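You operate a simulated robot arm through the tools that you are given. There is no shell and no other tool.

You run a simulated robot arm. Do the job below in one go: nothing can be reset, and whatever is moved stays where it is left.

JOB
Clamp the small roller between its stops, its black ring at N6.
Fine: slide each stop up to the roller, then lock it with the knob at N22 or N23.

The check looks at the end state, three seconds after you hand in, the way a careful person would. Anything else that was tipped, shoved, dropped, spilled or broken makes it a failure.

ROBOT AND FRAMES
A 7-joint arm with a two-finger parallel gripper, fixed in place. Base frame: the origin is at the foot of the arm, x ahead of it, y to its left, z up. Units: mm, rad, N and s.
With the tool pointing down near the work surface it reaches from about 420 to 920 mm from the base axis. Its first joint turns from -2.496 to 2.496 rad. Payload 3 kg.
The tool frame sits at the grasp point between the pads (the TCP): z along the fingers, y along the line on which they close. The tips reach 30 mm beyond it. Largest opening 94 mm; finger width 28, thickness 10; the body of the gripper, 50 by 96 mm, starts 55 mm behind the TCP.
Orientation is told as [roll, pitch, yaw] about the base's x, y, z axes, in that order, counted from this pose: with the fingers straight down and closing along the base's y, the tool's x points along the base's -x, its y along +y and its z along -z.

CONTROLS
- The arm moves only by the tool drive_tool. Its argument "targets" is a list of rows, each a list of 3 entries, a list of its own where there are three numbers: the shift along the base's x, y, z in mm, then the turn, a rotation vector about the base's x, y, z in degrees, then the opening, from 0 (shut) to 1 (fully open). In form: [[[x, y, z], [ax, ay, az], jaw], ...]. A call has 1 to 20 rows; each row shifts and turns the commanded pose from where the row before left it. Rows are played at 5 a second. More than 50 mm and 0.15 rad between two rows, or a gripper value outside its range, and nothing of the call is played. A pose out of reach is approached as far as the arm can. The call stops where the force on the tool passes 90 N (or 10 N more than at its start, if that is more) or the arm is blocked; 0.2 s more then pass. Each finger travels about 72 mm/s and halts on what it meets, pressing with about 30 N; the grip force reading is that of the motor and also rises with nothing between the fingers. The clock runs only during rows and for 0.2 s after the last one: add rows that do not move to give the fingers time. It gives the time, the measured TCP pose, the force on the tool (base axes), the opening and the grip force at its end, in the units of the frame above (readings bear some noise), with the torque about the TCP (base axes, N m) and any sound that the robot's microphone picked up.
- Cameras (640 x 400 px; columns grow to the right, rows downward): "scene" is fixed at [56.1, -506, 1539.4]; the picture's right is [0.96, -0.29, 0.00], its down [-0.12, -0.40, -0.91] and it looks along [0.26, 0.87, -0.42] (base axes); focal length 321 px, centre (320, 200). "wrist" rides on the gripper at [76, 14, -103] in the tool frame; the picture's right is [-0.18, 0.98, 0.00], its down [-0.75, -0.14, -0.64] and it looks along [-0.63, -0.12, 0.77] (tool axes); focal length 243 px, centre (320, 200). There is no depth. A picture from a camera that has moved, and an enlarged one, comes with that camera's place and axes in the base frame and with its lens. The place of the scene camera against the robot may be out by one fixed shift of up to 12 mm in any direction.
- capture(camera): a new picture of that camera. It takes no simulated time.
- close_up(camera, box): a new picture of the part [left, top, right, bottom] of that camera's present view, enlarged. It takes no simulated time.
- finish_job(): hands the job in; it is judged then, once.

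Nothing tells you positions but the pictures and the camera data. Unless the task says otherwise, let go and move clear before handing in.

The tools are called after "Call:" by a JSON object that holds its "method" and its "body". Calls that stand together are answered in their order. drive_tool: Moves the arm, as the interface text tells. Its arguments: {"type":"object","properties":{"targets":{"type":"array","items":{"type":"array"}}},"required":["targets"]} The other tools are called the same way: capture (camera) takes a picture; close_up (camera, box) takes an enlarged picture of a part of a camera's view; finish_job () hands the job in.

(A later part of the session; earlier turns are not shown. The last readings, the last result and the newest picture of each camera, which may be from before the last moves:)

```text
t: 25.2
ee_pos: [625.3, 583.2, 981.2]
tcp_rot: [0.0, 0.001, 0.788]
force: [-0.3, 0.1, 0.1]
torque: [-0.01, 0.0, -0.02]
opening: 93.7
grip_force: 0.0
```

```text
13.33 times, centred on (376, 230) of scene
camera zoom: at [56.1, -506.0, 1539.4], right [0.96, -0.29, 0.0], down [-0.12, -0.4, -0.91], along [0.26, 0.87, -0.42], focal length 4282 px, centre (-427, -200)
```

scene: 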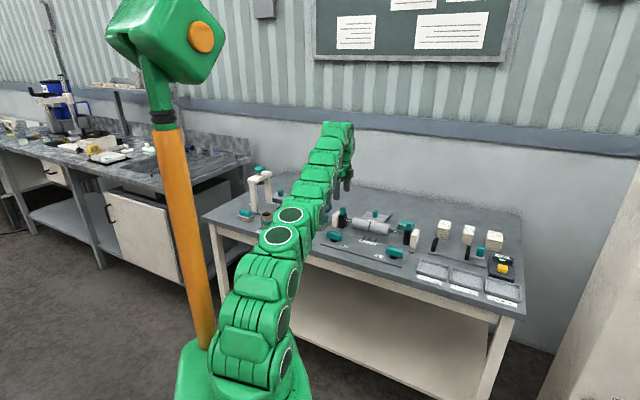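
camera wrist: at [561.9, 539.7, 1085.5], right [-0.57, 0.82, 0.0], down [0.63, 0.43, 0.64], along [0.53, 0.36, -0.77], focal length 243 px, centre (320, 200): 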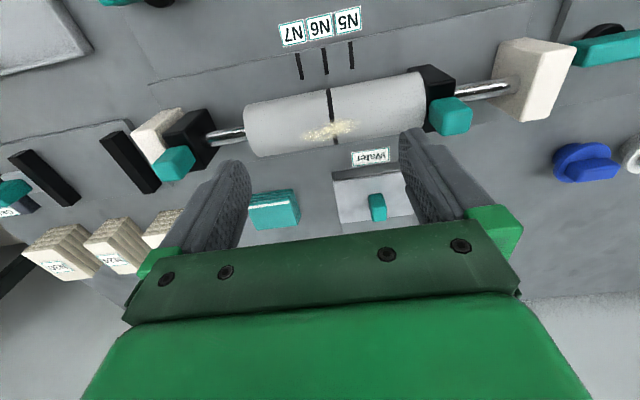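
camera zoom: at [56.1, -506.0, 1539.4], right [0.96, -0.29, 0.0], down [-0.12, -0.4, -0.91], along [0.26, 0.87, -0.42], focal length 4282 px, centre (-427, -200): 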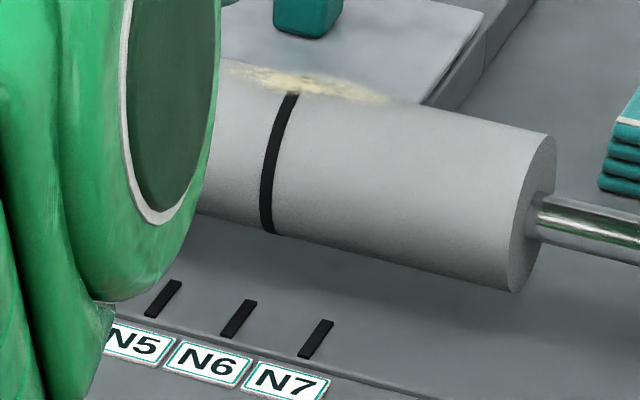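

The close wrist view puts the ring within about 0.5 mm of N6, which is good. Next I'll look closely at knob N22 to work out how it turns.

Call:
{"method": "drive_tool", "body": {"targets": [[[-13.6, -0.5, 0], [0, 0, -7.5], 1], [[-13.6, -0.5, 0], [0, 0, -7.5], 1], [[-13.6, -0.5, 0], [0, 0, -7.5], 1], [[-13.6, -0.5, 0], [0, 0, -7.5], 1], [[-13.6, -0.5, 0], [0, 0, -7.5], 1], [[-13.6, -0.5, 0], [0, 0, -7.5], 1], [[-13.6, -0.5, 0], [0, 0, -7.5], 1], [[-13.6, -0.5, 0], [0, 0, -7.5], 1], [[-13.6, -0.5, 0], [0, 0, -7.5], 1], [[-13.6, -0.5, 0], [0, 0, -7.5], 1], [[-13.6, -0.5, 0], [0, 0, -7.5], 1], [[-13.6, -0.5, 0], [0, 0, -7.5], 1], [[0, 0, 0], [0, 0, 0], 1]]}}

Call:
{"method": "capture", "body": {"camera": "wrist"}}

Call:
{"method": "close_up", "body": {"camera": "wrist", "box": [220, 20, 420, 200]}}

Call:
{"method": "capture", "body": {"camera": "scene"}}

```text
t: 28.0
ee_pos: [462.6, 578.2, 980.7]
tcp_rot: [-0.001, 0.0, -0.787]
force: [0.3, -1.1, -1.0]
torque: [0.0, -0.02, -0.01]
opening: 94.0
grip_force: 0.0
```

```text
taken
camera wrist: at [418.0, 642.7, 1084.4], right [0.83, 0.56, 0.0], down [0.43, -0.63, 0.64], along [0.36, -0.53, -0.77], focal length 243 px, centre (320, 200)
```

wrist: 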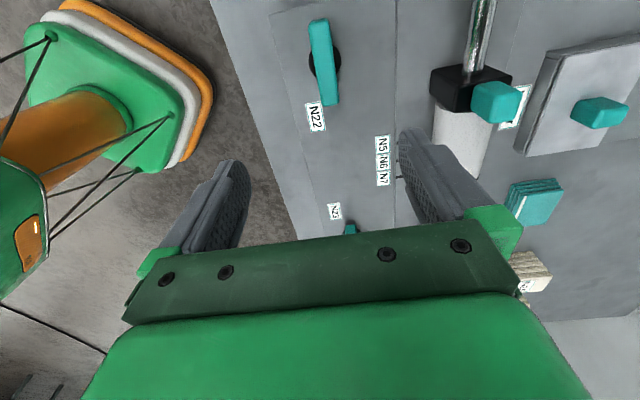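

```text
2.22 times, centred on (320, 110) of wrist
camera zoom: at [418.0, 642.7, 1084.4], right [0.83, 0.56, 0.0], down [0.43, -0.63, 0.64], along [0.36, -0.53, -0.77], focal length 539 px, centre (320, 400)
```

zoom: 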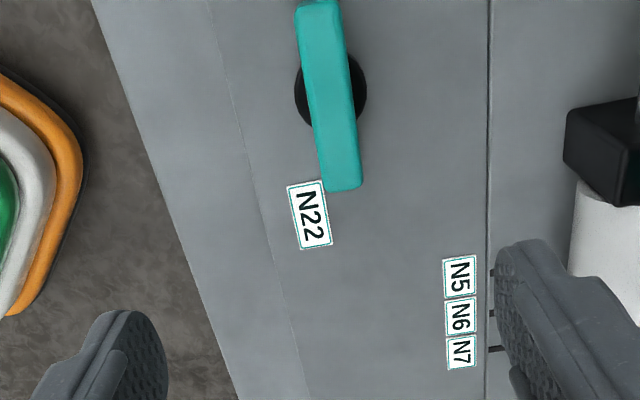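

```text
taken
```

scene: 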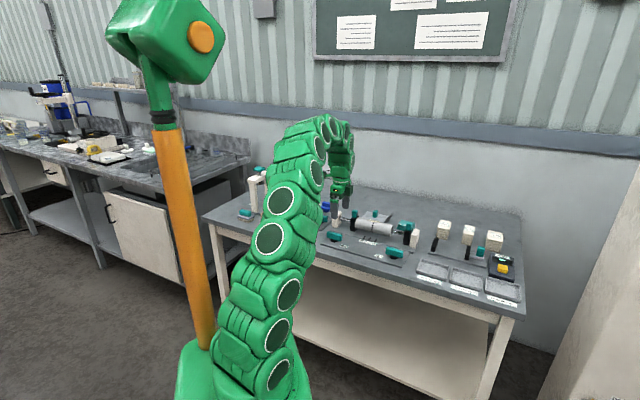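

Knob N22's bar lies along u, about 66 mm long and 16 mm wide. Its axis is at about (449, 606) and its top at z ≈ 843. I'll move above it and check alignment before gripping.

Call:
{"method": "drive_tool", "body": {"targets": [[[-4.6, 9.3, -25], [0, 0, 0], 0.6], [[-4.6, 9.3, -25], [0, 0, 0], 0.6], [[-4.6, 9.4, -25], [0, 0, 0], 0.6], [[0, 0, 0], [0, 0, 0], 0.6]]}}

Call:
{"method": "capture", "body": {"camera": "wrist"}}

Call:
{"method": "close_up", "body": {"camera": "wrist", "box": [240, 60, 400, 240]}}

```text
t: 29.0
ee_pos: [447.2, 605.2, 907.5]
tcp_rot: [0.001, 0.0, -0.785]
force: [0.9, 0.2, -0.8]
torque: [0.01, 0.0, 0.01]
opening: 56.3
grip_force: 0.0
```

```text
taken
camera wrist: at [404.7, 669.7, 1011.5], right [0.83, 0.56, 0.0], down [0.43, -0.63, 0.64], along [0.36, -0.53, -0.77], focal length 243 px, centre (320, 200)
```

wrist: 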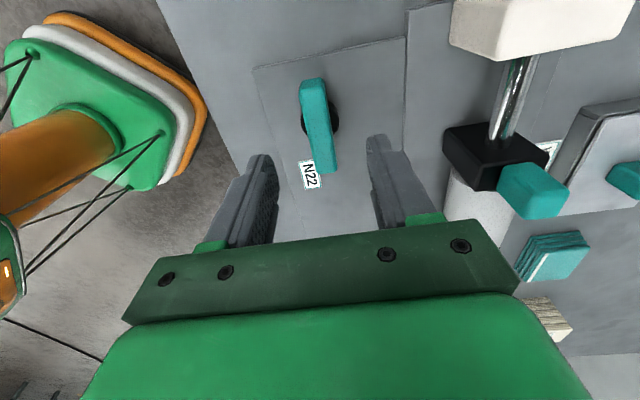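

```text
2.22 times, centred on (320, 150) of wrist
camera zoom: at [404.7, 669.7, 1011.5], right [0.83, 0.56, 0.0], down [0.43, -0.63, 0.64], along [0.36, -0.53, -0.77], focal length 539 px, centre (320, 311)
```

zoom: 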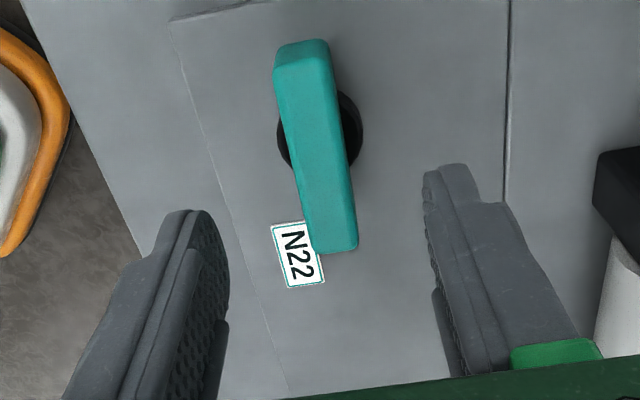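

The tool is centred on the knob axis to within about 1 mm. I'll lower it so the fingertips straddle the bar above its round base.

Call:
{"method": "drive_tool", "body": {"targets": [[[0.5, -0.5, -18], [0, 0, 0], 0.5], [[0, 0, -16], [0, 0, 0], 0.5], [[0, 0, -16], [0, 0, 0], 0.5], [[0, 0, 0], [0, 0, 0], 0.5]]}}

Call:
{"method": "close_up", "body": {"camera": "wrist", "box": [200, 60, 440, 240]}}

Call:
{"method": "close_up", "body": {"camera": "scene", "box": [290, 190, 386, 250]}}

```text
t: 30.0
ee_pos: [449.0, 606.6, 855.0]
tcp_rot: [0.001, -0.001, -0.784]
force: [0.6, -0.9, -1.2]
torque: [0.02, 0.03, 0.01]
opening: 47.1
grip_force: 0.2
```

```text
2.22 times, centred on (320, 150) of wrist
camera zoom: at [405.5, 669.8, 959.5], right [0.83, 0.56, 0.0], down [0.43, -0.63, 0.64], along [0.36, -0.53, -0.77], focal length 539 px, centre (320, 311)
```

zoom: 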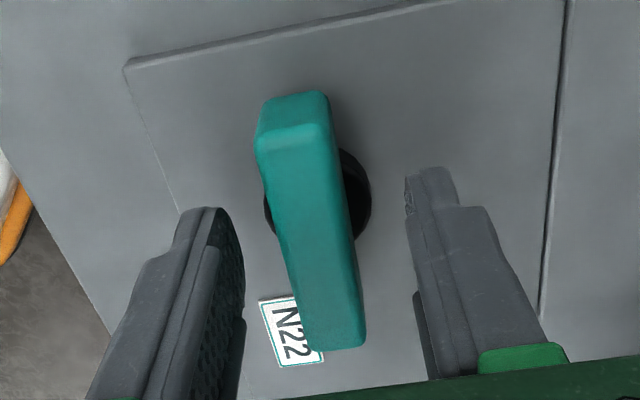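

```text
6.67 times, centred on (338, 220) of scene
camera zoom: at [56.1, -506.0, 1539.4], right [0.96, -0.29, 0.0], down [-0.12, -0.4, -0.91], along [0.26, 0.87, -0.42], focal length 2141 px, centre (200, 67)
```

zoom: 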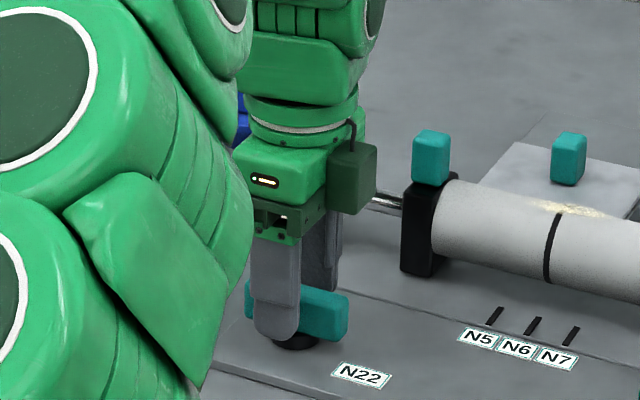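

Call:
{"method": "drive_tool", "body": {"targets": [[[0, 0, 0], [0, 0, 0], 0], [[0, 0, 0], [0, 0, 0], 0], [[0, 0, 0], [0, 0, 0], 0], [[0, 0, 0], [0, 0, 0], 0]]}}

Call:
{"method": "close_up", "body": {"camera": "wrist", "box": [200, 60, 440, 240]}}

```text
t: 31.0
ee_pos: [447.8, 604.7, 855.8]
tcp_rot: [0.0, 0.0, -0.786]
force: [-10.1, -11.1, 2.8]
torque: [-0.12, 0.33, -0.02]
opening: 18.0
grip_force: 44.9
```

```text
2.22 times, centred on (320, 150) of wrist
camera zoom: at [405.0, 669.5, 959.5], right [0.83, 0.56, 0.0], down [0.43, -0.63, 0.64], along [0.36, -0.53, -0.77], focal length 539 px, centre (320, 311)
```

zoom: 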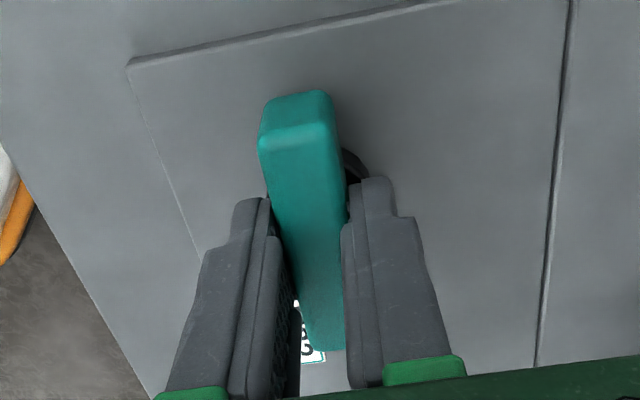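

The bar is gripped at 18 mm. I'll relieve the small side force and test a slow 6° turn counter-clockwise.

Call:
{"method": "drive_tool", "body": {"targets": [[[-0.3, -0.3, 0], [0, 0, 0], 0], [[0, 0, 0], [0, 0, 3], 0], [[0, 0, 0], [0, 0, 3], 0], [[0, 0, 0], [0, 0, 0], 0]]}}

Call:
{"method": "close_up", "body": {"camera": "wrist", "box": [200, 60, 440, 240]}}

```text
t: 32.0
ee_pos: [448.1, 605.1, 857.1]
tcp_rot: [-0.004, 0.0, -0.682]
force: [1.0, -6.2, -39.1]
torque: [0.09, -0.21, 0.04]
opening: 17.8
grip_force: 45.2
```

```text
2.22 times, centred on (320, 150) of wrist
camera zoom: at [398.6, 664.7, 960.0], right [0.76, 0.65, 0.0], down [0.5, -0.58, 0.64], along [0.42, -0.49, -0.77], focal length 539 px, centre (320, 311)
```

zoom: 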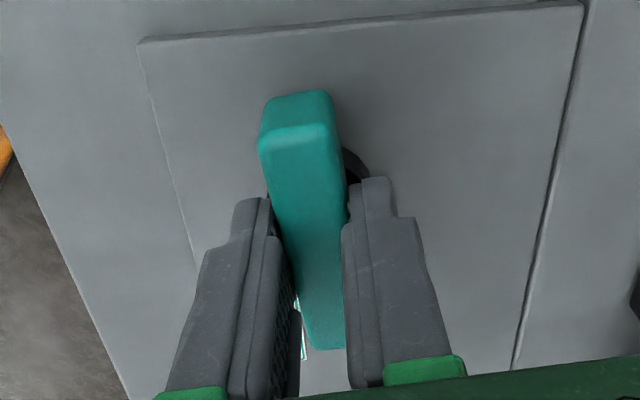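

The knob turns with the tool at almost no torque. I'll correct the height slightly and carry on turning counter-clockwise.

Call:
{"method": "drive_tool", "body": {"targets": [[[0, 0, -0.6], [0, 0, 0], 0], [[0, 0, 0], [0, 0, 4], 0], [[0, 0, 0], [0, 0, 4], 0], [[0, 0, 0], [0, 0, 4], 0], [[0, 0, 0], [0, 0, 0], 0]]}}

```text
t: 33.2
ee_pos: [448.8, 604.7, 858.0]
tcp_rot: [0.0, 0.0, -0.469]
force: [-12.6, -9.5, -24.9]
torque: [-0.58, -0.67, 0.0]
opening: 17.7
grip_force: 44.9
```

Call:
{"method": "drive_tool", "body": {"targets": [[[-0.3, -0.2, -0.6], [0, 0, 0], 0], [[0, 0, 0], [0, 0, 4], 0], [[0, 0, 0], [0, 0, 4], 0], [[0, 0, 0], [0, 0, 4], 0], [[0, 0, 0], [0, 0, 4], 0], [[0, 0, 0], [0, 0, 0], 0]]}}

```text
t: 34.6
ee_pos: [447.9, 604.4, 857.5]
tcp_rot: [-0.001, -0.001, -0.192]
force: [-0.6, -20.3, 5.8]
torque: [-0.32, 0.77, 0.03]
opening: 17.8
grip_force: 45.5
```

Call:
{"method": "drive_tool", "body": {"targets": [[[0, -0.5, 0], [0, 0, 0], 0], [[0, 0, 0], [0, 0, 4], 0], [[0, 0, 0], [0, 0, 4], 0], [[0, 0, 0], [0, 0, 4], 0], [[0, 0, 0], [0, 0, 4], 0], [[0, 0, 0], [0, 0, 0], 0]]}}

Call:
{"method": "close_up", "body": {"camera": "wrist", "box": [200, 60, 440, 240]}}

```text
t: 36.0
ee_pos: [447.3, 604.6, 857.4]
tcp_rot: [0.002, 0.001, 0.087]
force: [0.4, -17.6, 13.4]
torque: [-0.58, 1.28, -0.01]
opening: 17.8
grip_force: 45.2
```

```text
2.22 times, centred on (320, 150) of wrist
camera zoom: at [371.4, 612.6, 960.7], right [0.1, 1.0, 0.0], down [0.76, -0.08, 0.64], along [0.64, -0.06, -0.77], focal length 539 px, centre (320, 311)
```

zoom: 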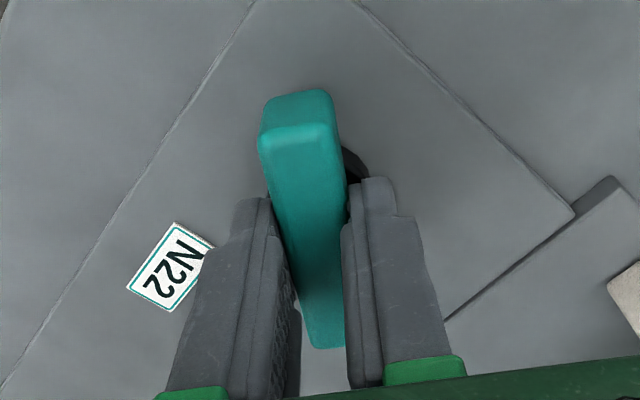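

The knob is at about 50° and turning smoothly, so I'll continue.

Call:
{"method": "drive_tool", "body": {"targets": [[[0, -0.5, 0.3], [0, 0, 0], 0], [[0, 0, 0], [0, 0, 4], 0], [[0, 0, 0], [0, 0, 4], 0], [[0, 0, 0], [0, 0, 4], 0], [[0, 0, 0], [0, 0, 4], 0], [[0, 0, 0], [0, 0, 0], 0]]}}

Call:
{"method": "drive_tool", "body": {"targets": [[[0, 0, 0], [0, 0, 4], 0], [[0, 0, 0], [0, 0, 4], 0], [[0, 0, 0], [0, 0, 4], 0], [[0, 0, 0], [0, 0, 0], 0]]}}

```text
t: 37.4
ee_pos: [446.9, 604.9, 858.0]
tcp_rot: [0.001, -0.001, 0.368]
force: [28.3, 26.4, -15.2]
torque: [0.44, -0.7, 0.03]
opening: 18.2
grip_force: 45.0
```

```text
t: 38.4
ee_pos: [448.5, 605.4, 856.7]
tcp_rot: [-0.002, 0.003, 0.578]
force: [0.9, 13.1, 4.2]
torque: [-0.24, 0.68, 0.03]
opening: 17.5
grip_force: 45.2
```

Call:
{"method": "drive_tool", "body": {"targets": [[[0, 0.2, 0], [0, 0, 4], 0], [[0, 0, 0], [0, 0, 4], 0], [[0, 0, 0], [0, 0, 2], 0], [[0, 0, 0], [0, 0, 0], 0]]}}

Call:
{"method": "close_up", "body": {"camera": "wrist", "box": [200, 60, 440, 240]}}

```text
t: 39.4
ee_pos: [448.9, 603.4, 858.0]
tcp_rot: [0.001, 0.001, 0.75]
force: [-4.4, 7.6, -9.5]
torque: [0.4, -0.19, 0.03]
opening: 17.7
grip_force: 45.3
```

```text
2.22 times, centred on (320, 150) of wrist
camera zoom: at [383.0, 563.3, 961.0], right [-0.54, 0.84, 0.0], down [0.65, 0.41, 0.64], along [0.54, 0.34, -0.77], focal length 539 px, centre (320, 311)
```

zoom: 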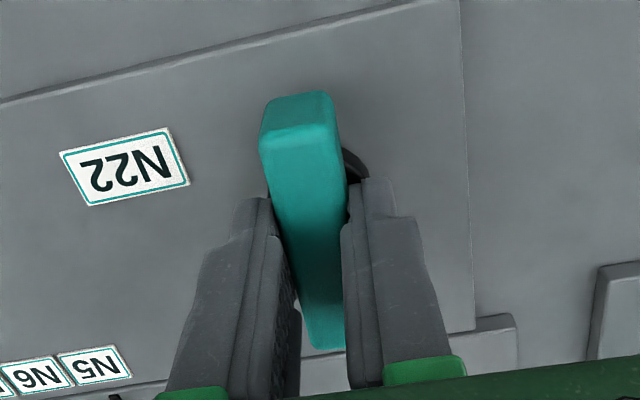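

It's at 88° with no stop or click yet. I'll ease a few degrees further and watch for an end stop.

Call:
{"method": "drive_tool", "body": {"targets": [[[0, 0, 0], [0, 0, 2], 0], [[0, 0, 0], [0, 0, 2], 0], [[0, 0, 0], [0, 0, 2], 0], [[0, 0, 0], [0, 0, 0], 0]]}}

Call:
{"method": "close_up", "body": {"camera": "wrist", "box": [200, 60, 440, 240]}}

```text
t: 40.4
ee_pos: [448.1, 604.8, 858.2]
tcp_rot: [0.0, 0.0, 0.855]
force: [-1.3, 2.7, -8.9]
torque: [-0.11, 0.26, -1.42]
opening: 19.7
grip_force: 45.0
```

```text
2.22 times, centred on (320, 150) of wrist
camera zoom: at [387.6, 556.5, 961.1], right [-0.62, 0.78, 0.0], down [0.6, 0.48, 0.64], along [0.5, 0.4, -0.77], focal length 539 px, centre (320, 311)
```

zoom: 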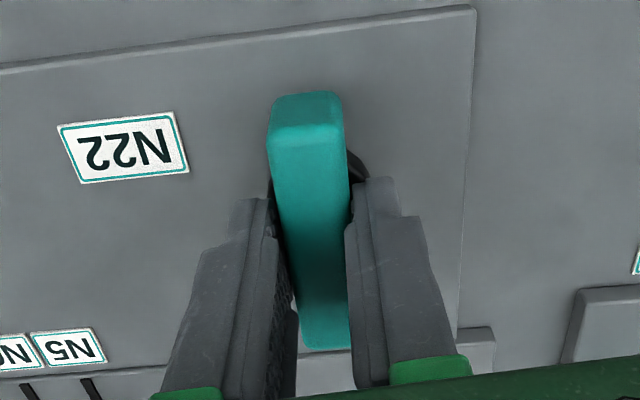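

The end stop is at 90° counter-clockwise: torque jumped to −1.4 N·m and the bar stopped turning. I'll open the gripper, rise and inspect.

Call:
{"method": "drive_tool", "body": {"targets": [[[0, 0, 0], [0, 0, 0], 0.6], [[0, 0, 0], [0, 0, 0], 0.6], [[0, 0, 0], [0, 0, 0], 0.6], [[0, 0, 20], [0, 0, 0], 0.6], [[0, 0, 30], [0, 0, -4], 0.6], [[0, 0, 40], [0, 0, 0], 0.6], [[0, 0, 30], [0, 0, 0], 0.6], [[0, 0, 0], [0, 0, 0], 0.6]]}}

Call:
{"method": "capture", "body": {"camera": "wrist"}}

Call:
{"method": "close_up", "body": {"camera": "scene", "box": [310, 190, 438, 270]}}

```text
t: 42.2
ee_pos: [449.4, 608.0, 978.1]
tcp_rot: [0.001, 0.0, 0.785]
force: [-0.4, -0.1, 0.8]
torque: [0.0, -0.03, 0.01]
opening: 56.5
grip_force: 0.1
```

```text
taken
camera wrist: at [385.7, 564.0, 1082.0], right [-0.56, 0.83, 0.0], down [0.63, 0.43, 0.64], along [0.53, 0.36, -0.77], focal length 243 px, centre (320, 200)
```

wrist: 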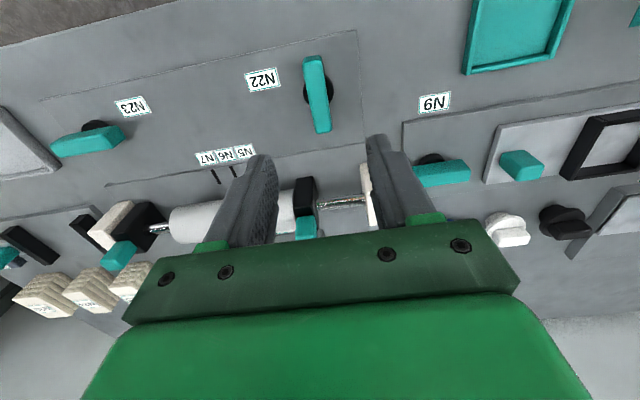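

```text
5.00 times, centred on (374, 230) of scene
camera zoom: at [56.1, -506.0, 1539.4], right [0.96, -0.29, 0.0], down [-0.12, -0.4, -0.91], along [0.26, 0.87, -0.42], focal length 1606 px, centre (50, 50)
```

zoom: 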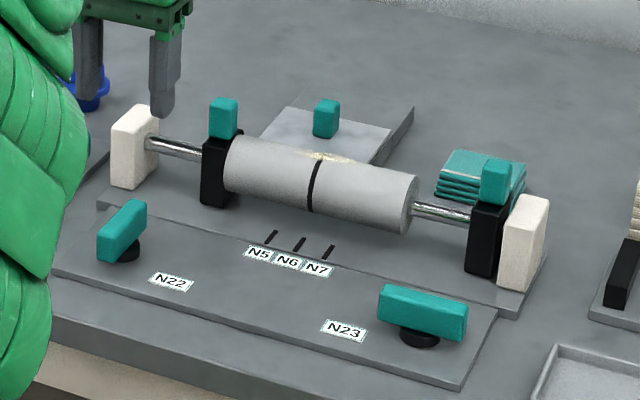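

Knob N22 now points across at 90°, and the roller is still on N6. Next is the right stop, so I'll swing over with the tool back at −45°, staying high.

Call:
{"method": "drive_tool", "body": {"targets": [[[20, -8, 0], [0, 0, -7.5], 0.8], [[20, -8, 0], [0, 0, -7.5], 0.8], [[20, -8, 0], [0, 0, -7.5], 0.8], [[20, -8, 0], [0, 0, -7.5], 0.8], [[20, -8, 0], [0, 0, -7.5], 0.8], [[20, -8, 0], [0, 0, -7.5], 0.8], [[20, -8, 0], [0, 0, -7.5], 0.8], [[20, -8, 0], [0, 0, -7.5], 0.8], [[20, -8, 0], [0, 0, -7.5], 0.8], [[20, -8, 0], [0, 0, -7.5], 0.8], [[20, -8, 0], [0, 0, -7.5], 0.8], [[20, -8, 0], [0, 0, -7.5], 0.8], [[0, 0, 0], [0, 0, 0], 0.8]]}}

Call:
{"method": "capture", "body": {"camera": "wrist"}}

Call:
{"method": "capture", "body": {"camera": "scene"}}

```text
t: 45.0
ee_pos: [688.5, 509.4, 977.6]
tcp_rot: [0.001, 0.0, -0.789]
force: [0.3, -0.1, 0.2]
torque: [0.03, 0.0, -0.01]
opening: 75.1
grip_force: 0.1
```

```text
taken
camera wrist: at [643.7, 573.4, 1081.5], right [0.83, 0.56, 0.0], down [0.43, -0.63, 0.64], along [0.36, -0.53, -0.77], focal length 243 px, centre (320, 200)
```

wrist: 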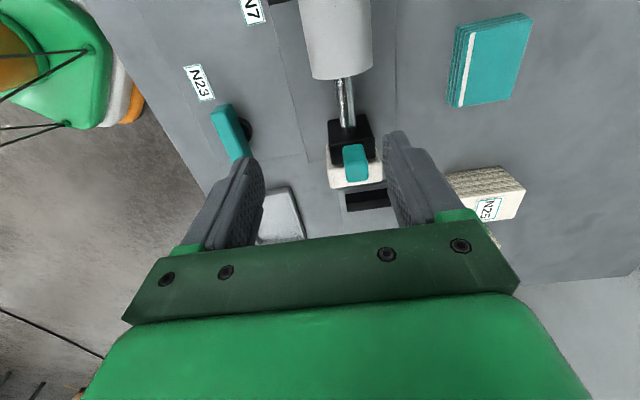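

```text
taken
```

scene: 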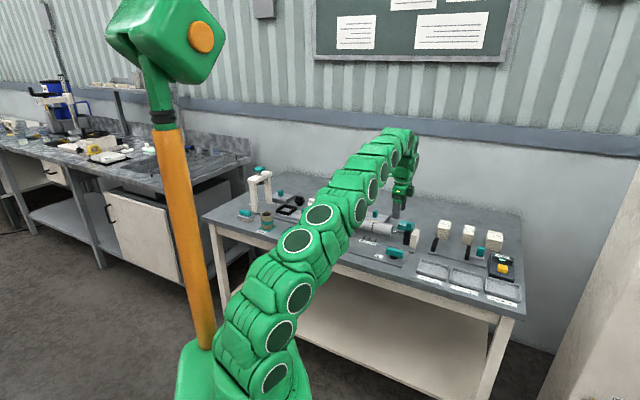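

Call:
{"method": "close_up", "body": {"camera": "wrist", "box": [280, 80, 440, 220]}}

Call:
{"method": "close_up", "body": {"camera": "scene", "box": [360, 170, 456, 270]}}

```text
2.86 times, centred on (360, 150) of wrist
camera zoom: at [643.7, 573.4, 1081.5], right [0.83, 0.56, 0.0], down [0.43, -0.63, 0.64], along [0.36, -0.53, -0.77], focal length 693 px, centre (206, 343)
```

zoom: 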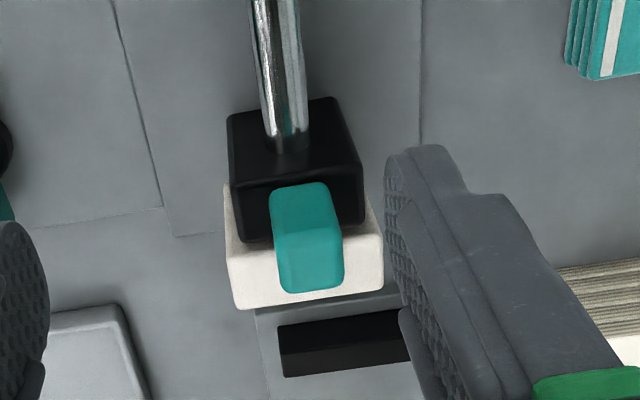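

```text
4.00 times, centred on (408, 220) of scene
camera zoom: at [56.1, -506.0, 1539.4], right [0.96, -0.29, 0.0], down [-0.12, -0.4, -0.91], along [0.26, 0.87, -0.42], focal length 1285 px, centre (-32, 120)
```

zoom: 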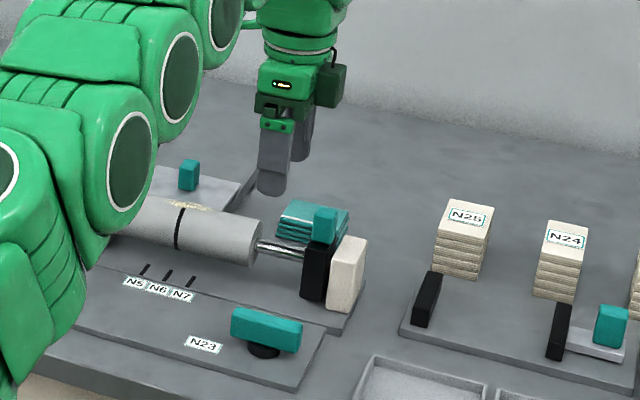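

Call:
{"method": "drive_tool", "body": {"targets": [[[0, 0, -18], [0, 0, 0], 0.8], [[15, -4, -14], [0, 0, 0], 0.8], [[15, -4, 0], [0, 0, 0], 0.8], [[16, -3.6, 0], [0, 0, 0], 0.8], [[0, 0, 0], [0, 0, 0], 0.8]]}}

Call:
{"method": "capture", "body": {"camera": "wrist"}}

Call:
{"method": "close_up", "body": {"camera": "wrist", "box": [240, 60, 400, 220]}}

```text
t: 46.2
ee_pos: [732.6, 498.1, 945.8]
tcp_rot: [-0.001, 0.0, -0.785]
force: [0.0, -0.5, -0.5]
torque: [0.01, -0.01, 0.04]
opening: 75.1
grip_force: 0.1
```

```text
taken
camera wrist: at [688.9, 562.8, 1049.3], right [0.83, 0.56, 0.0], down [0.43, -0.63, 0.64], along [0.36, -0.53, -0.77], focal length 243 px, centre (320, 200)
```

wrist: 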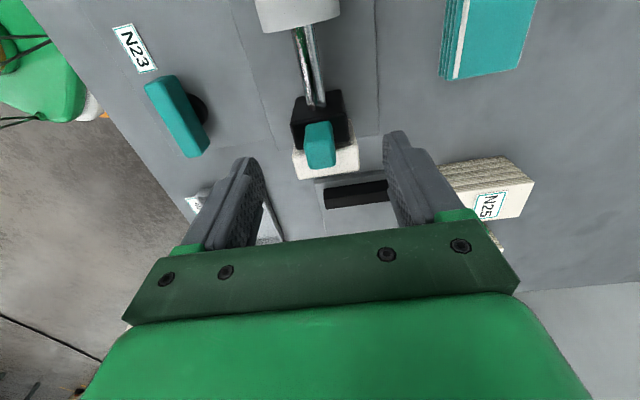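

```text
2.50 times, centred on (320, 140) of wrist
camera zoom: at [688.9, 562.8, 1049.3], right [0.83, 0.56, 0.0], down [0.43, -0.63, 0.64], along [0.36, -0.53, -0.77], focal length 606 px, centre (320, 350)
```

zoom: 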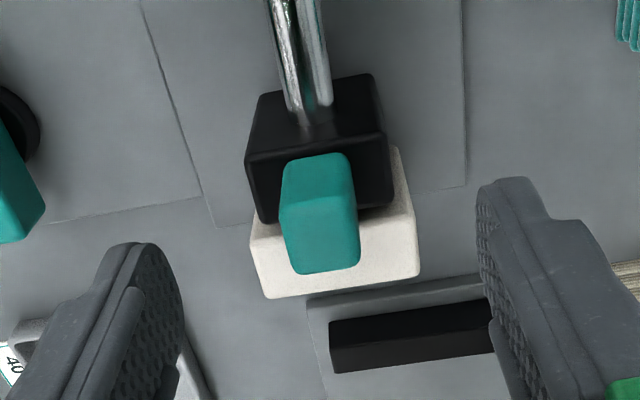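

The tab lies at about u = 168, v = 871, so I'll shift about 2 mm and lower onto it.

Call:
{"method": "drive_tool", "body": {"targets": [[[1.4, -1.4, -10], [0, 0, 0], 0.8], [[0, 0, -10], [0, 0, 0], 0.8], [[0, 0, -11], [0, 0, 0], 0.8], [[0, 0, 0], [0, 0, 0], 0.8]]}}

Call:
{"method": "close_up", "body": {"camera": "wrist", "box": [240, 60, 400, 220]}}

Call:
{"method": "close_up", "body": {"camera": "scene", "box": [360, 190, 456, 250]}}

```text
t: 47.2
ee_pos: [735.5, 494.8, 912.8]
tcp_rot: [0.0, 0.001, -0.785]
force: [-0.2, -0.2, 0.5]
torque: [0.03, 0.03, 0.01]
opening: 75.4
grip_force: 0.1
```

```text
2.50 times, centred on (320, 140) of wrist
camera zoom: at [690.9, 559.8, 1016.9], right [0.83, 0.56, 0.0], down [0.43, -0.63, 0.64], along [0.36, -0.53, -0.77], focal length 606 px, centre (320, 350)
```

zoom: 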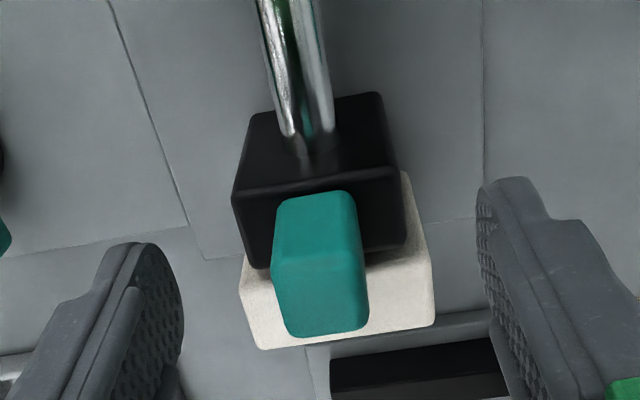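

```text
6.67 times, centred on (408, 220) of scene
camera zoom: at [56.1, -506.0, 1539.4], right [0.96, -0.29, 0.0], down [-0.12, -0.4, -0.91], along [0.26, 0.87, -0.42], focal length 2141 px, centre (-267, 67)
```

zoom: 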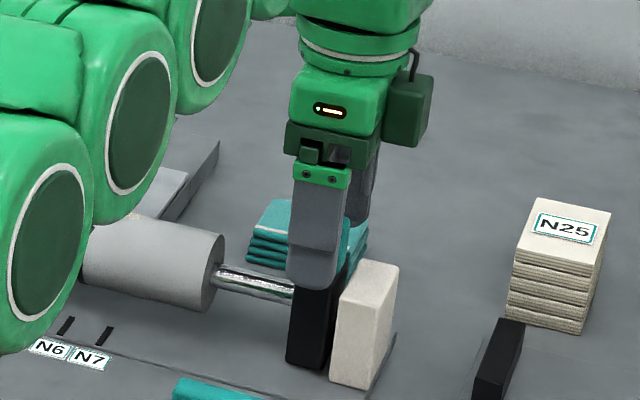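

Call:
{"method": "drive_tool", "body": {"targets": [[[0.3, 0.3, 0], [0, 0, 0], 0], [[0, 0, 0], [0, 0, 0], 0], [[0, 0, 0], [0, 0, 0], 0], [[0, 0, 0], [0, 0, 0], 0], [[0, 0, 0], [0, 0, 0], 0]]}}

```text
t: 48.4
ee_pos: [733.5, 494.9, 913.5]
tcp_rot: [0.0, 0.0, -0.786]
force: [-2.5, -3.9, -0.3]
torque: [-0.03, 0.07, 0.05]
opening: 20.0
grip_force: 44.8
```

The grip is centred with no side load. I'll slide the right stop towards the roller in segments, watching the forces.

Call:
{"method": "drive_tool", "body": {"targets": [[[-1.77, 1.77, 0], [0, 0, 0], 0], [[-1.77, 1.77, 0], [0, 0, 0], 0], [[-1.77, 1.77, 0], [0, 0, 0], 0], [[-1.77, 1.77, 0], [0, 0, 0], 0], [[0, 0, 0], [0, 0, 0], 0]]}}

```text
t: 49.6
ee_pos: [728.6, 502.1, 913.6]
tcp_rot: [-0.004, 0.0, -0.785]
force: [-22.2, -21.2, -15.9]
torque: [-0.47, -0.57, 0.03]
opening: 19.7
grip_force: 45.4
```

Call:
{"method": "drive_tool", "body": {"targets": [[[-0.6, -0.6, -0.4], [0, 0, 0], 0], [[-1.77, 1.77, 0], [0, 0, 0], 0], [[-1.77, 1.77, 0], [0, 0, 0], 0], [[-1.77, 1.77, 0], [0, 0, 0], 0], [[-1.77, 1.77, 0], [0, 0, 0], 0], [[0, 0, 0], [0, 0, 0], 0]]}}

```text
t: 51.0
ee_pos: [721.2, 508.7, 913.0]
tcp_rot: [-0.001, 0.001, -0.787]
force: [-2.6, -3.8, -31.0]
torque: [0.26, 0.23, -0.02]
opening: 19.9
grip_force: 45.5
```

Call:
{"method": "drive_tool", "body": {"targets": [[[0, 0, -0.7], [0, 0, 0], 0], [[-1.77, 1.77, 0], [0, 0, 0], 0], [[-1.77, 1.77, 0], [0, 0, 0], 0], [[-1.77, 1.77, 0], [0, 0, 0], 0], [[-1.77, 1.77, 0], [0, 0, 0], 0], [[0, 0, 0], [0, 0, 0], 0]]}}

```text
t: 52.4
ee_pos: [714.6, 514.7, 913.9]
tcp_rot: [-0.001, -0.001, -0.787]
force: [-13.6, -14.9, -0.5]
torque: [-0.56, 0.28, -0.01]
opening: 19.9
grip_force: 44.1
```

Call:
{"method": "drive_tool", "body": {"targets": [[[-0.4, -0.4, 0], [0, 0, 0], 0], [[-1.77, 1.77, 0], [0, 0, 0], 0], [[-1.77, 1.77, 0], [0, 0, 0], 0], [[-1.77, 1.77, 0], [0, 0, 0], 0], [[-1.77, 1.77, 0], [0, 0, 0], 0], [[0, 0, 0], [0, 0, 0], 0]]}}

Call:
{"method": "close_up", "body": {"camera": "scene", "box": [340, 190, 436, 250]}}

Call:
{"method": "close_up", "body": {"camera": "wrist", "box": [240, 0, 400, 160]}}

```text
t: 53.8
ee_pos: [706.6, 522.7, 912.5]
tcp_rot: [0.0, -0.001, -0.785]
force: [1.4, 2.0, 4.3]
torque: [0.01, 0.18, 0.09]
opening: 19.8
grip_force: 45.4
```

```text
6.67 times, centred on (388, 220) of scene
camera zoom: at [56.1, -506.0, 1539.4], right [0.96, -0.29, 0.0], down [-0.12, -0.4, -0.91], along [0.26, 0.87, -0.42], focal length 2141 px, centre (-133, 67)
```

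zoom: 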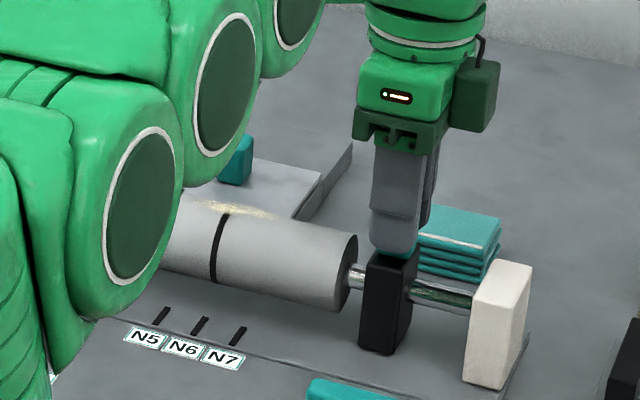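

```text
2.50 times, centred on (320, 80) of wrist
camera zoom: at [663.4, 587.5, 1017.2], right [0.83, 0.56, 0.0], down [0.43, -0.63, 0.64], along [0.36, -0.53, -0.77], focal length 606 px, centre (320, 500)
```

zoom: 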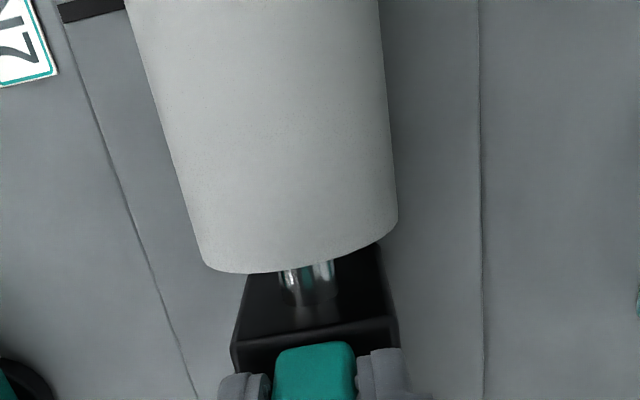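

The gap is closing, with about 15 mm left. I'll continue more carefully.

Call:
{"method": "drive_tool", "body": {"targets": [[[-1.77, 1.77, 0], [0, 0, 0], 0], [[-1.77, 1.77, 0], [0, 0, 0], 0], [[-1.77, 1.77, 0], [0, 0, 0], 0], [[-1.77, 1.77, 0], [0, 0, 0], 0], [[0, 0, 0], [0, 0, 0], 0]]}}

Call:
{"method": "close_up", "body": {"camera": "scene", "box": [356, 200, 420, 240]}}

Call:
{"method": "close_up", "body": {"camera": "wrist", "box": [240, 0, 400, 160]}}

```text
t: 55.0
ee_pos: [699.2, 530.8, 914.6]
tcp_rot: [0.004, 0.0, -0.784]
force: [20.8, 20.9, 15.9]
torque: [0.29, 0.16, 0.0]
opening: 20.0
grip_force: 44.6
```

```text
10.00 times, centred on (388, 220) of scene
camera zoom: at [56.1, -506.0, 1539.4], right [0.96, -0.29, 0.0], down [-0.12, -0.4, -0.91], along [0.26, 0.87, -0.42], focal length 3212 px, centre (-360, 0)
```

zoom: 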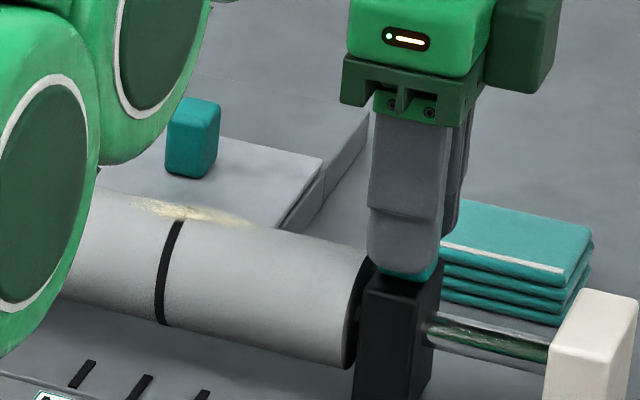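

```text
2.50 times, centred on (320, 80) of wrist
camera zoom: at [655.2, 595.3, 1017.2], right [0.83, 0.56, 0.0], down [0.43, -0.63, 0.64], along [0.36, -0.53, -0.77], focal length 606 px, centre (320, 500)
```

zoom: 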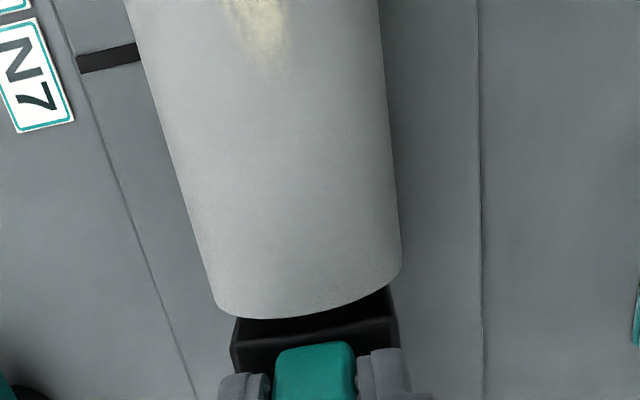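

Call:
{"method": "drive_tool", "body": {"targets": [[[0.6, 0.6, 0.4], [0, 0, 0], 0], [[-1.4, 1.4, 0], [0, 0, 0], 0], [[-1.4, 1.4, 0], [0, 0, 0], 0], [[0, 0, 0], [0, 0, 0], 0]]}}

Call:
{"method": "close_up", "body": {"camera": "scene", "box": [356, 200, 420, 240]}}

```text
t: 56.0
ee_pos: [696.7, 532.9, 913.7]
tcp_rot: [0.0, 0.0, -0.785]
force: [22.6, 22.3, 10.4]
torque: [0.1, -0.52, -0.1]
opening: 19.6
grip_force: 44.9
```

```text
10.00 times, centred on (388, 220) of scene
camera zoom: at [56.1, -506.0, 1539.4], right [0.96, -0.29, 0.0], down [-0.12, -0.4, -0.91], along [0.26, 0.87, -0.42], focal length 3212 px, centre (-360, 0)
```

zoom: 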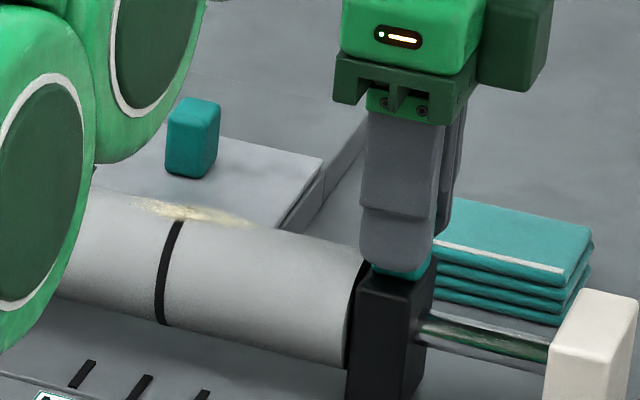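

Call:
{"method": "drive_tool", "body": {"targets": [[[0.6, 0.6, 0.2], [0, 0, 0], 0], [[-0.75, 0.75, 0], [0, 0, 0], 0], [[0, 0, 0], [0, 0, 0], 0]]}}

Call:
{"method": "drive_tool", "body": {"targets": [[[-0.75, 0.75, 0], [0, 0, 0], 0], [[0, 0, 0], [0, 0, 0], 0]]}}

Call:
{"method": "close_up", "body": {"camera": "scene", "box": [356, 200, 420, 240]}}

Call:
{"method": "close_up", "body": {"camera": "wrist", "box": [240, 0, 400, 160]}}

```text
t: 56.8
ee_pos: [696.1, 534.6, 913.0]
tcp_rot: [0.0, 0.001, -0.785]
force: [-3.4, -3.8, 30.1]
torque: [-0.01, 0.19, 0.03]
opening: 20.0
grip_force: 45.2
```

```text
t: 57.4
ee_pos: [696.8, 534.5, 912.9]
tcp_rot: [0.002, 0.001, -0.784]
force: [6.4, 1.0, 26.0]
torque: [0.08, 0.2, 0.04]
opening: 19.8
grip_force: 44.7
```

```text
10.00 times, centred on (388, 220) of scene
camera zoom: at [56.1, -506.0, 1539.4], right [0.96, -0.29, 0.0], down [-0.12, -0.4, -0.91], along [0.26, 0.87, -0.42], focal length 3212 px, centre (-360, 0)
```

zoom: 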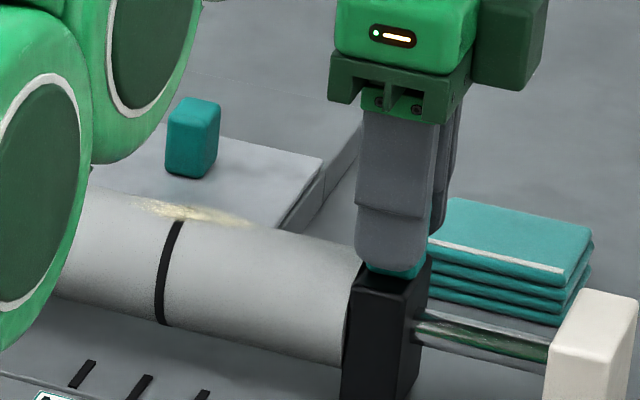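

```text
2.50 times, centred on (320, 80) of wrist
camera zoom: at [651.7, 599.2, 1017.0], right [0.83, 0.56, 0.0], down [0.43, -0.63, 0.64], along [0.36, -0.53, -0.77], focal length 606 px, centre (320, 500)
```

zoom: 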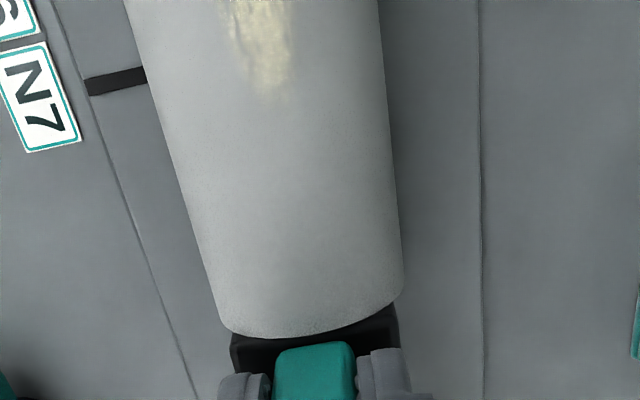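

Call:
{"method": "drive_tool", "body": {"targets": [[[0, 0, 0.7], [0, 0, 0], 0], [[-0.75, 0.75, 0], [0, 0, 0], 0], [[0, 0, 0], [0, 0, 0], 0]]}}

Call:
{"method": "drive_tool", "body": {"targets": [[[-0.75, 0.75, 0], [0, 0, 0], 0], [[0, 0, 0], [0, 0, 0], 0]]}}

Call:
{"method": "close_up", "body": {"camera": "scene", "box": [356, 200, 420, 240]}}

Call:
{"method": "close_up", "body": {"camera": "wrist", "box": [240, 0, 400, 160]}}

```text
t: 58.2
ee_pos: [695.8, 533.4, 914.1]
tcp_rot: [-0.001, 0.001, -0.788]
force: [13.9, -6.9, -5.6]
torque: [0.42, -0.31, 0.1]
opening: 19.9
grip_force: 45.6
```

```text
t: 58.8
ee_pos: [695.4, 535.4, 912.8]
tcp_rot: [0.0, -0.002, -0.789]
force: [24.0, -14.9, -20.1]
torque: [0.12, -0.71, 0.12]
opening: 19.8
grip_force: 45.0
```

```text
10.00 times, centred on (388, 220) of scene
camera zoom: at [56.1, -506.0, 1539.4], right [0.96, -0.29, 0.0], down [-0.12, -0.4, -0.91], along [0.26, 0.87, -0.42], focal length 3212 px, centre (-360, 0)
```

zoom: 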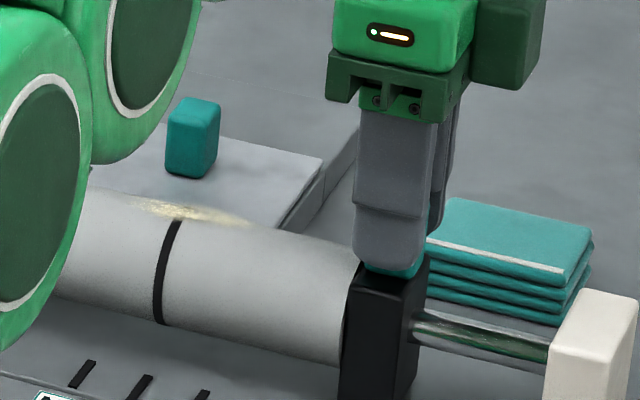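

```text
2.50 times, centred on (320, 80) of wrist
camera zoom: at [651.4, 600.2, 1016.9], right [0.83, 0.56, 0.0], down [0.43, -0.63, 0.64], along [0.36, -0.53, -0.77], focal length 606 px, centre (320, 500)
```

zoom: 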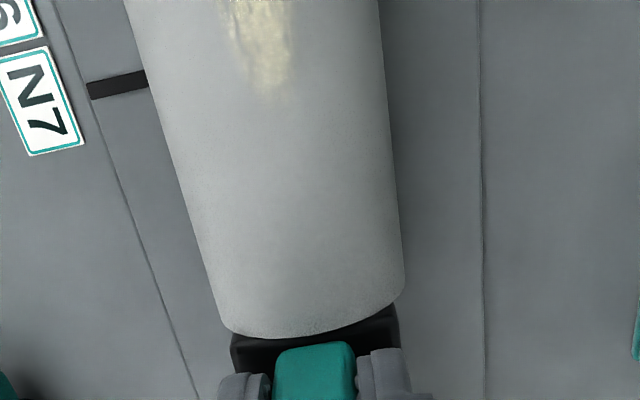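

There's 27 N of reaction along the rod, so the right stop is firmly against the roller and the locked left stop holds. I'll release, rise and check the contacts and the ring from above.

Call:
{"method": "drive_tool", "body": {"targets": [[[0, 0, -0.4], [0, 0, 0], 0], [[0, 0, 0], [0, 0, 0], 0.6], [[0, 0, 0], [0, 0, 0], 0.6], [[0, 0, 0], [0, 0, 0], 0.6], [[0, 0, 20], [0, 0, 0], 0.6], [[0, 0, 25], [0, 0, 0], 0.6], [[0, 0, 0], [0, 0, 0], 0.6]]}}

Call:
{"method": "close_up", "body": {"camera": "scene", "box": [356, 200, 420, 240]}}

```text
t: 60.4
ee_pos: [695.0, 537.6, 957.5]
tcp_rot: [0.001, 0.0, -0.784]
force: [-0.5, -0.1, -0.5]
torque: [0.02, 0.01, 0.02]
opening: 56.5
grip_force: 0.0
```

```text
10.00 times, centred on (388, 220) of scene
camera zoom: at [56.1, -506.0, 1539.4], right [0.96, -0.29, 0.0], down [-0.12, -0.4, -0.91], along [0.26, 0.87, -0.42], focal length 3212 px, centre (-360, 0)
```

zoom: 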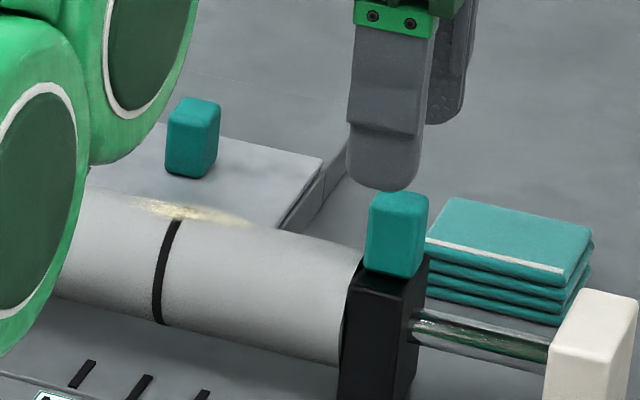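

Call:
{"method": "drive_tool", "body": {"targets": [[[-5.8, 3.8, 2], [0, 0, 7.5], 0.6], [[-5.8, 3.8, 2], [0, 0, 7.5], 0.6], [[-5.8, 3.8, 2], [0, 0, 7.5], 0.6], [[-5.8, 3.8, 2], [0, 0, 7.5], 0.6], [[-5.8, 3.8, 2], [0, 0, 7.5], 0.6], [[-5.8, 3.8, 2], [0, 0, 7.5], 0.6], [[-5.8, 3.8, 2], [0, 0, 7.5], 0.6], [[-5.8, 3.8, 2], [0, 0, 7.5], 0.6], [[-5.8, 3.8, 2], [0, 0, 7.5], 0.6], [[-5.8, 3.8, 2], [0, 0, 7.5], 0.6], [[-5.8, 3.8, 2], [0, 0, 7.5], 0.6], [[-5.8, 3.8, 2], [0, 0, 7.5], 0.6], [[0, 0, 0], [0, 0, 0], 1]]}}

Call:
{"method": "capture", "body": {"camera": "wrist"}}

Call:
{"method": "close_up", "body": {"camera": "wrist", "box": [290, 40, 370, 90]}}

Call:
{"method": "close_up", "body": {"camera": "wrist", "box": [300, 80, 380, 150]}}

Call:
{"method": "close_up", "body": {"camera": "wrist", "box": [160, 80, 320, 180]}}

Call:
{"method": "close_up", "body": {"camera": "wrist", "box": [380, 40, 500, 140]}}

```text
t: 63.2
ee_pos: [625.8, 582.3, 982.7]
tcp_rot: [0.0, 0.0, 0.787]
force: [-1.0, 0.4, 1.0]
torque: [0.01, -0.01, 0.03]
opening: 94.1
grip_force: 0.1
```

```text
taken
camera wrist: at [561.3, 540.1, 1086.0], right [-0.57, 0.82, 0.0], down [0.63, 0.43, 0.64], along [0.53, 0.36, -0.77], focal length 243 px, centre (320, 200)
```

wrist: 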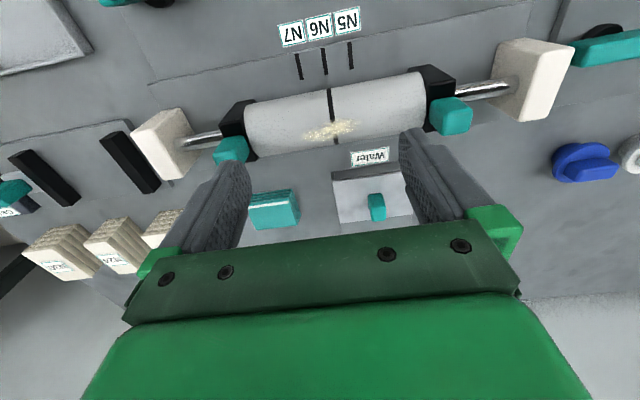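

```text
8.00 times, centred on (330, 65) of wrist
camera zoom: at [561.3, 540.1, 1086.0], right [-0.57, 0.82, 0.0], down [0.63, 0.43, 0.64], along [0.53, 0.36, -0.77], focal length 1941 px, centre (240, 1280)
```

zoom: 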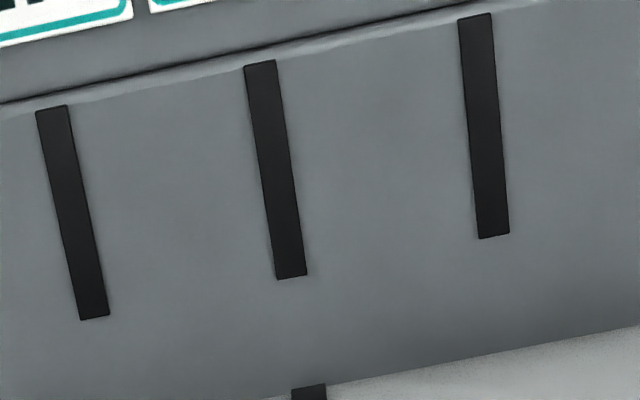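

```text
5.71 times, centred on (340, 115) of wrist
camera zoom: at [561.3, 540.1, 1086.0], right [-0.57, 0.82, 0.0], down [0.63, 0.43, 0.64], along [0.53, 0.36, -0.77], focal length 1386 px, centre (206, 686)
```

zoom: 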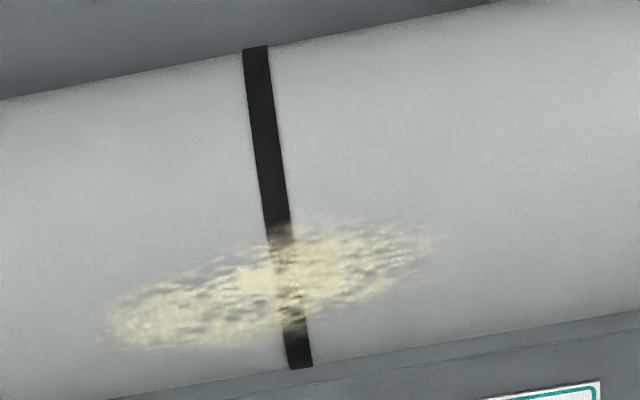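

```text
4.00 times, centred on (240, 130) of wrist
camera zoom: at [561.3, 540.1, 1086.0], right [-0.57, 0.82, 0.0], down [0.63, 0.43, 0.64], along [0.53, 0.36, -0.77], focal length 970 px, centre (640, 480)
```

zoom: 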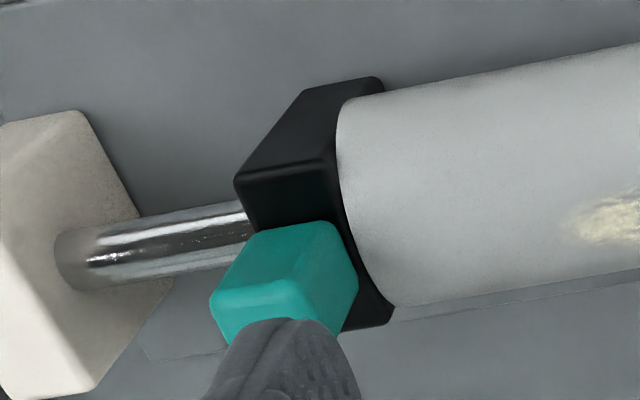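

```text
4.00 times, centred on (440, 90) of wrist
camera zoom: at [561.3, 540.1, 1086.0], right [-0.57, 0.82, 0.0], down [0.63, 0.43, 0.64], along [0.53, 0.36, -0.77], focal length 970 px, centre (-160, 640)
```

zoom: 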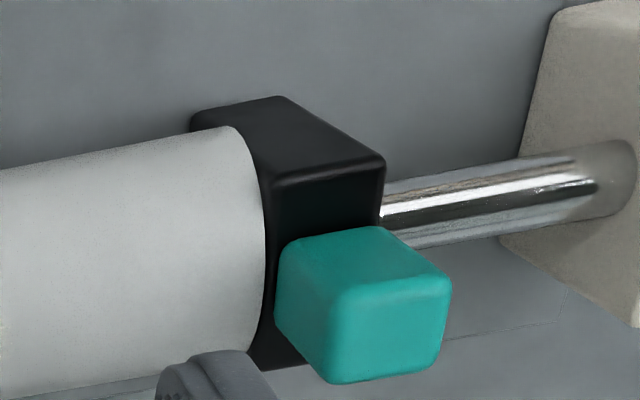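

The ring is within about 0.5 mm of N6 from above, and both stops touch the roller faces. I'll cross-check with the scene camera and look at knob N23.

Call:
{"method": "close_up", "body": {"camera": "scene", "box": [340, 205, 404, 245]}}

Call:
{"method": "close_up", "body": {"camera": "scene", "box": [310, 190, 438, 270]}}

```text
10.00 times, centred on (372, 225) of scene
camera zoom: at [56.1, -506.0, 1539.4], right [0.96, -0.29, 0.0], down [-0.12, -0.4, -0.91], along [0.26, 0.87, -0.42], focal length 3212 px, centre (-200, -50)
```

zoom: 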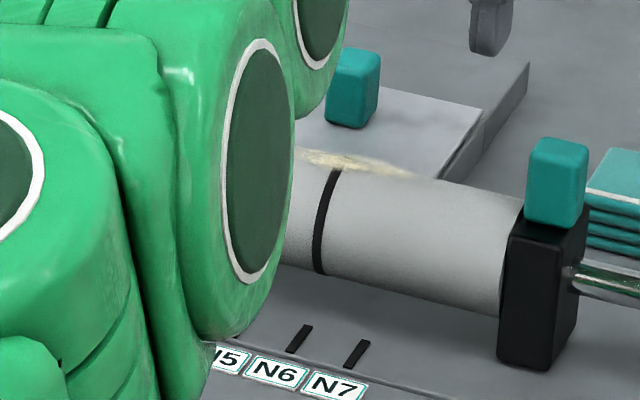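

```text
5.00 times, centred on (374, 230) of scene
camera zoom: at [56.1, -506.0, 1539.4], right [0.96, -0.29, 0.0], down [-0.12, -0.4, -0.91], along [0.26, 0.87, -0.42], focal length 1606 px, centre (50, 50)
```

zoom: 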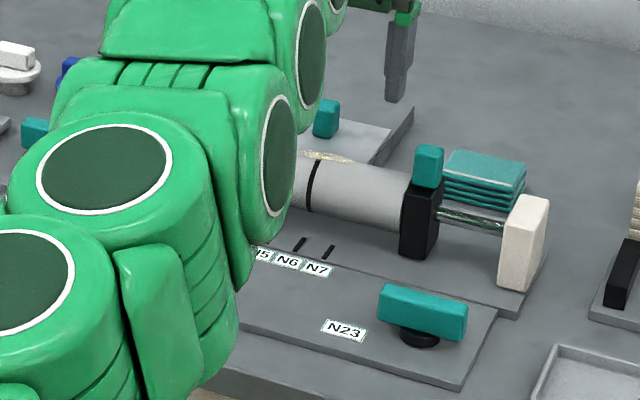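

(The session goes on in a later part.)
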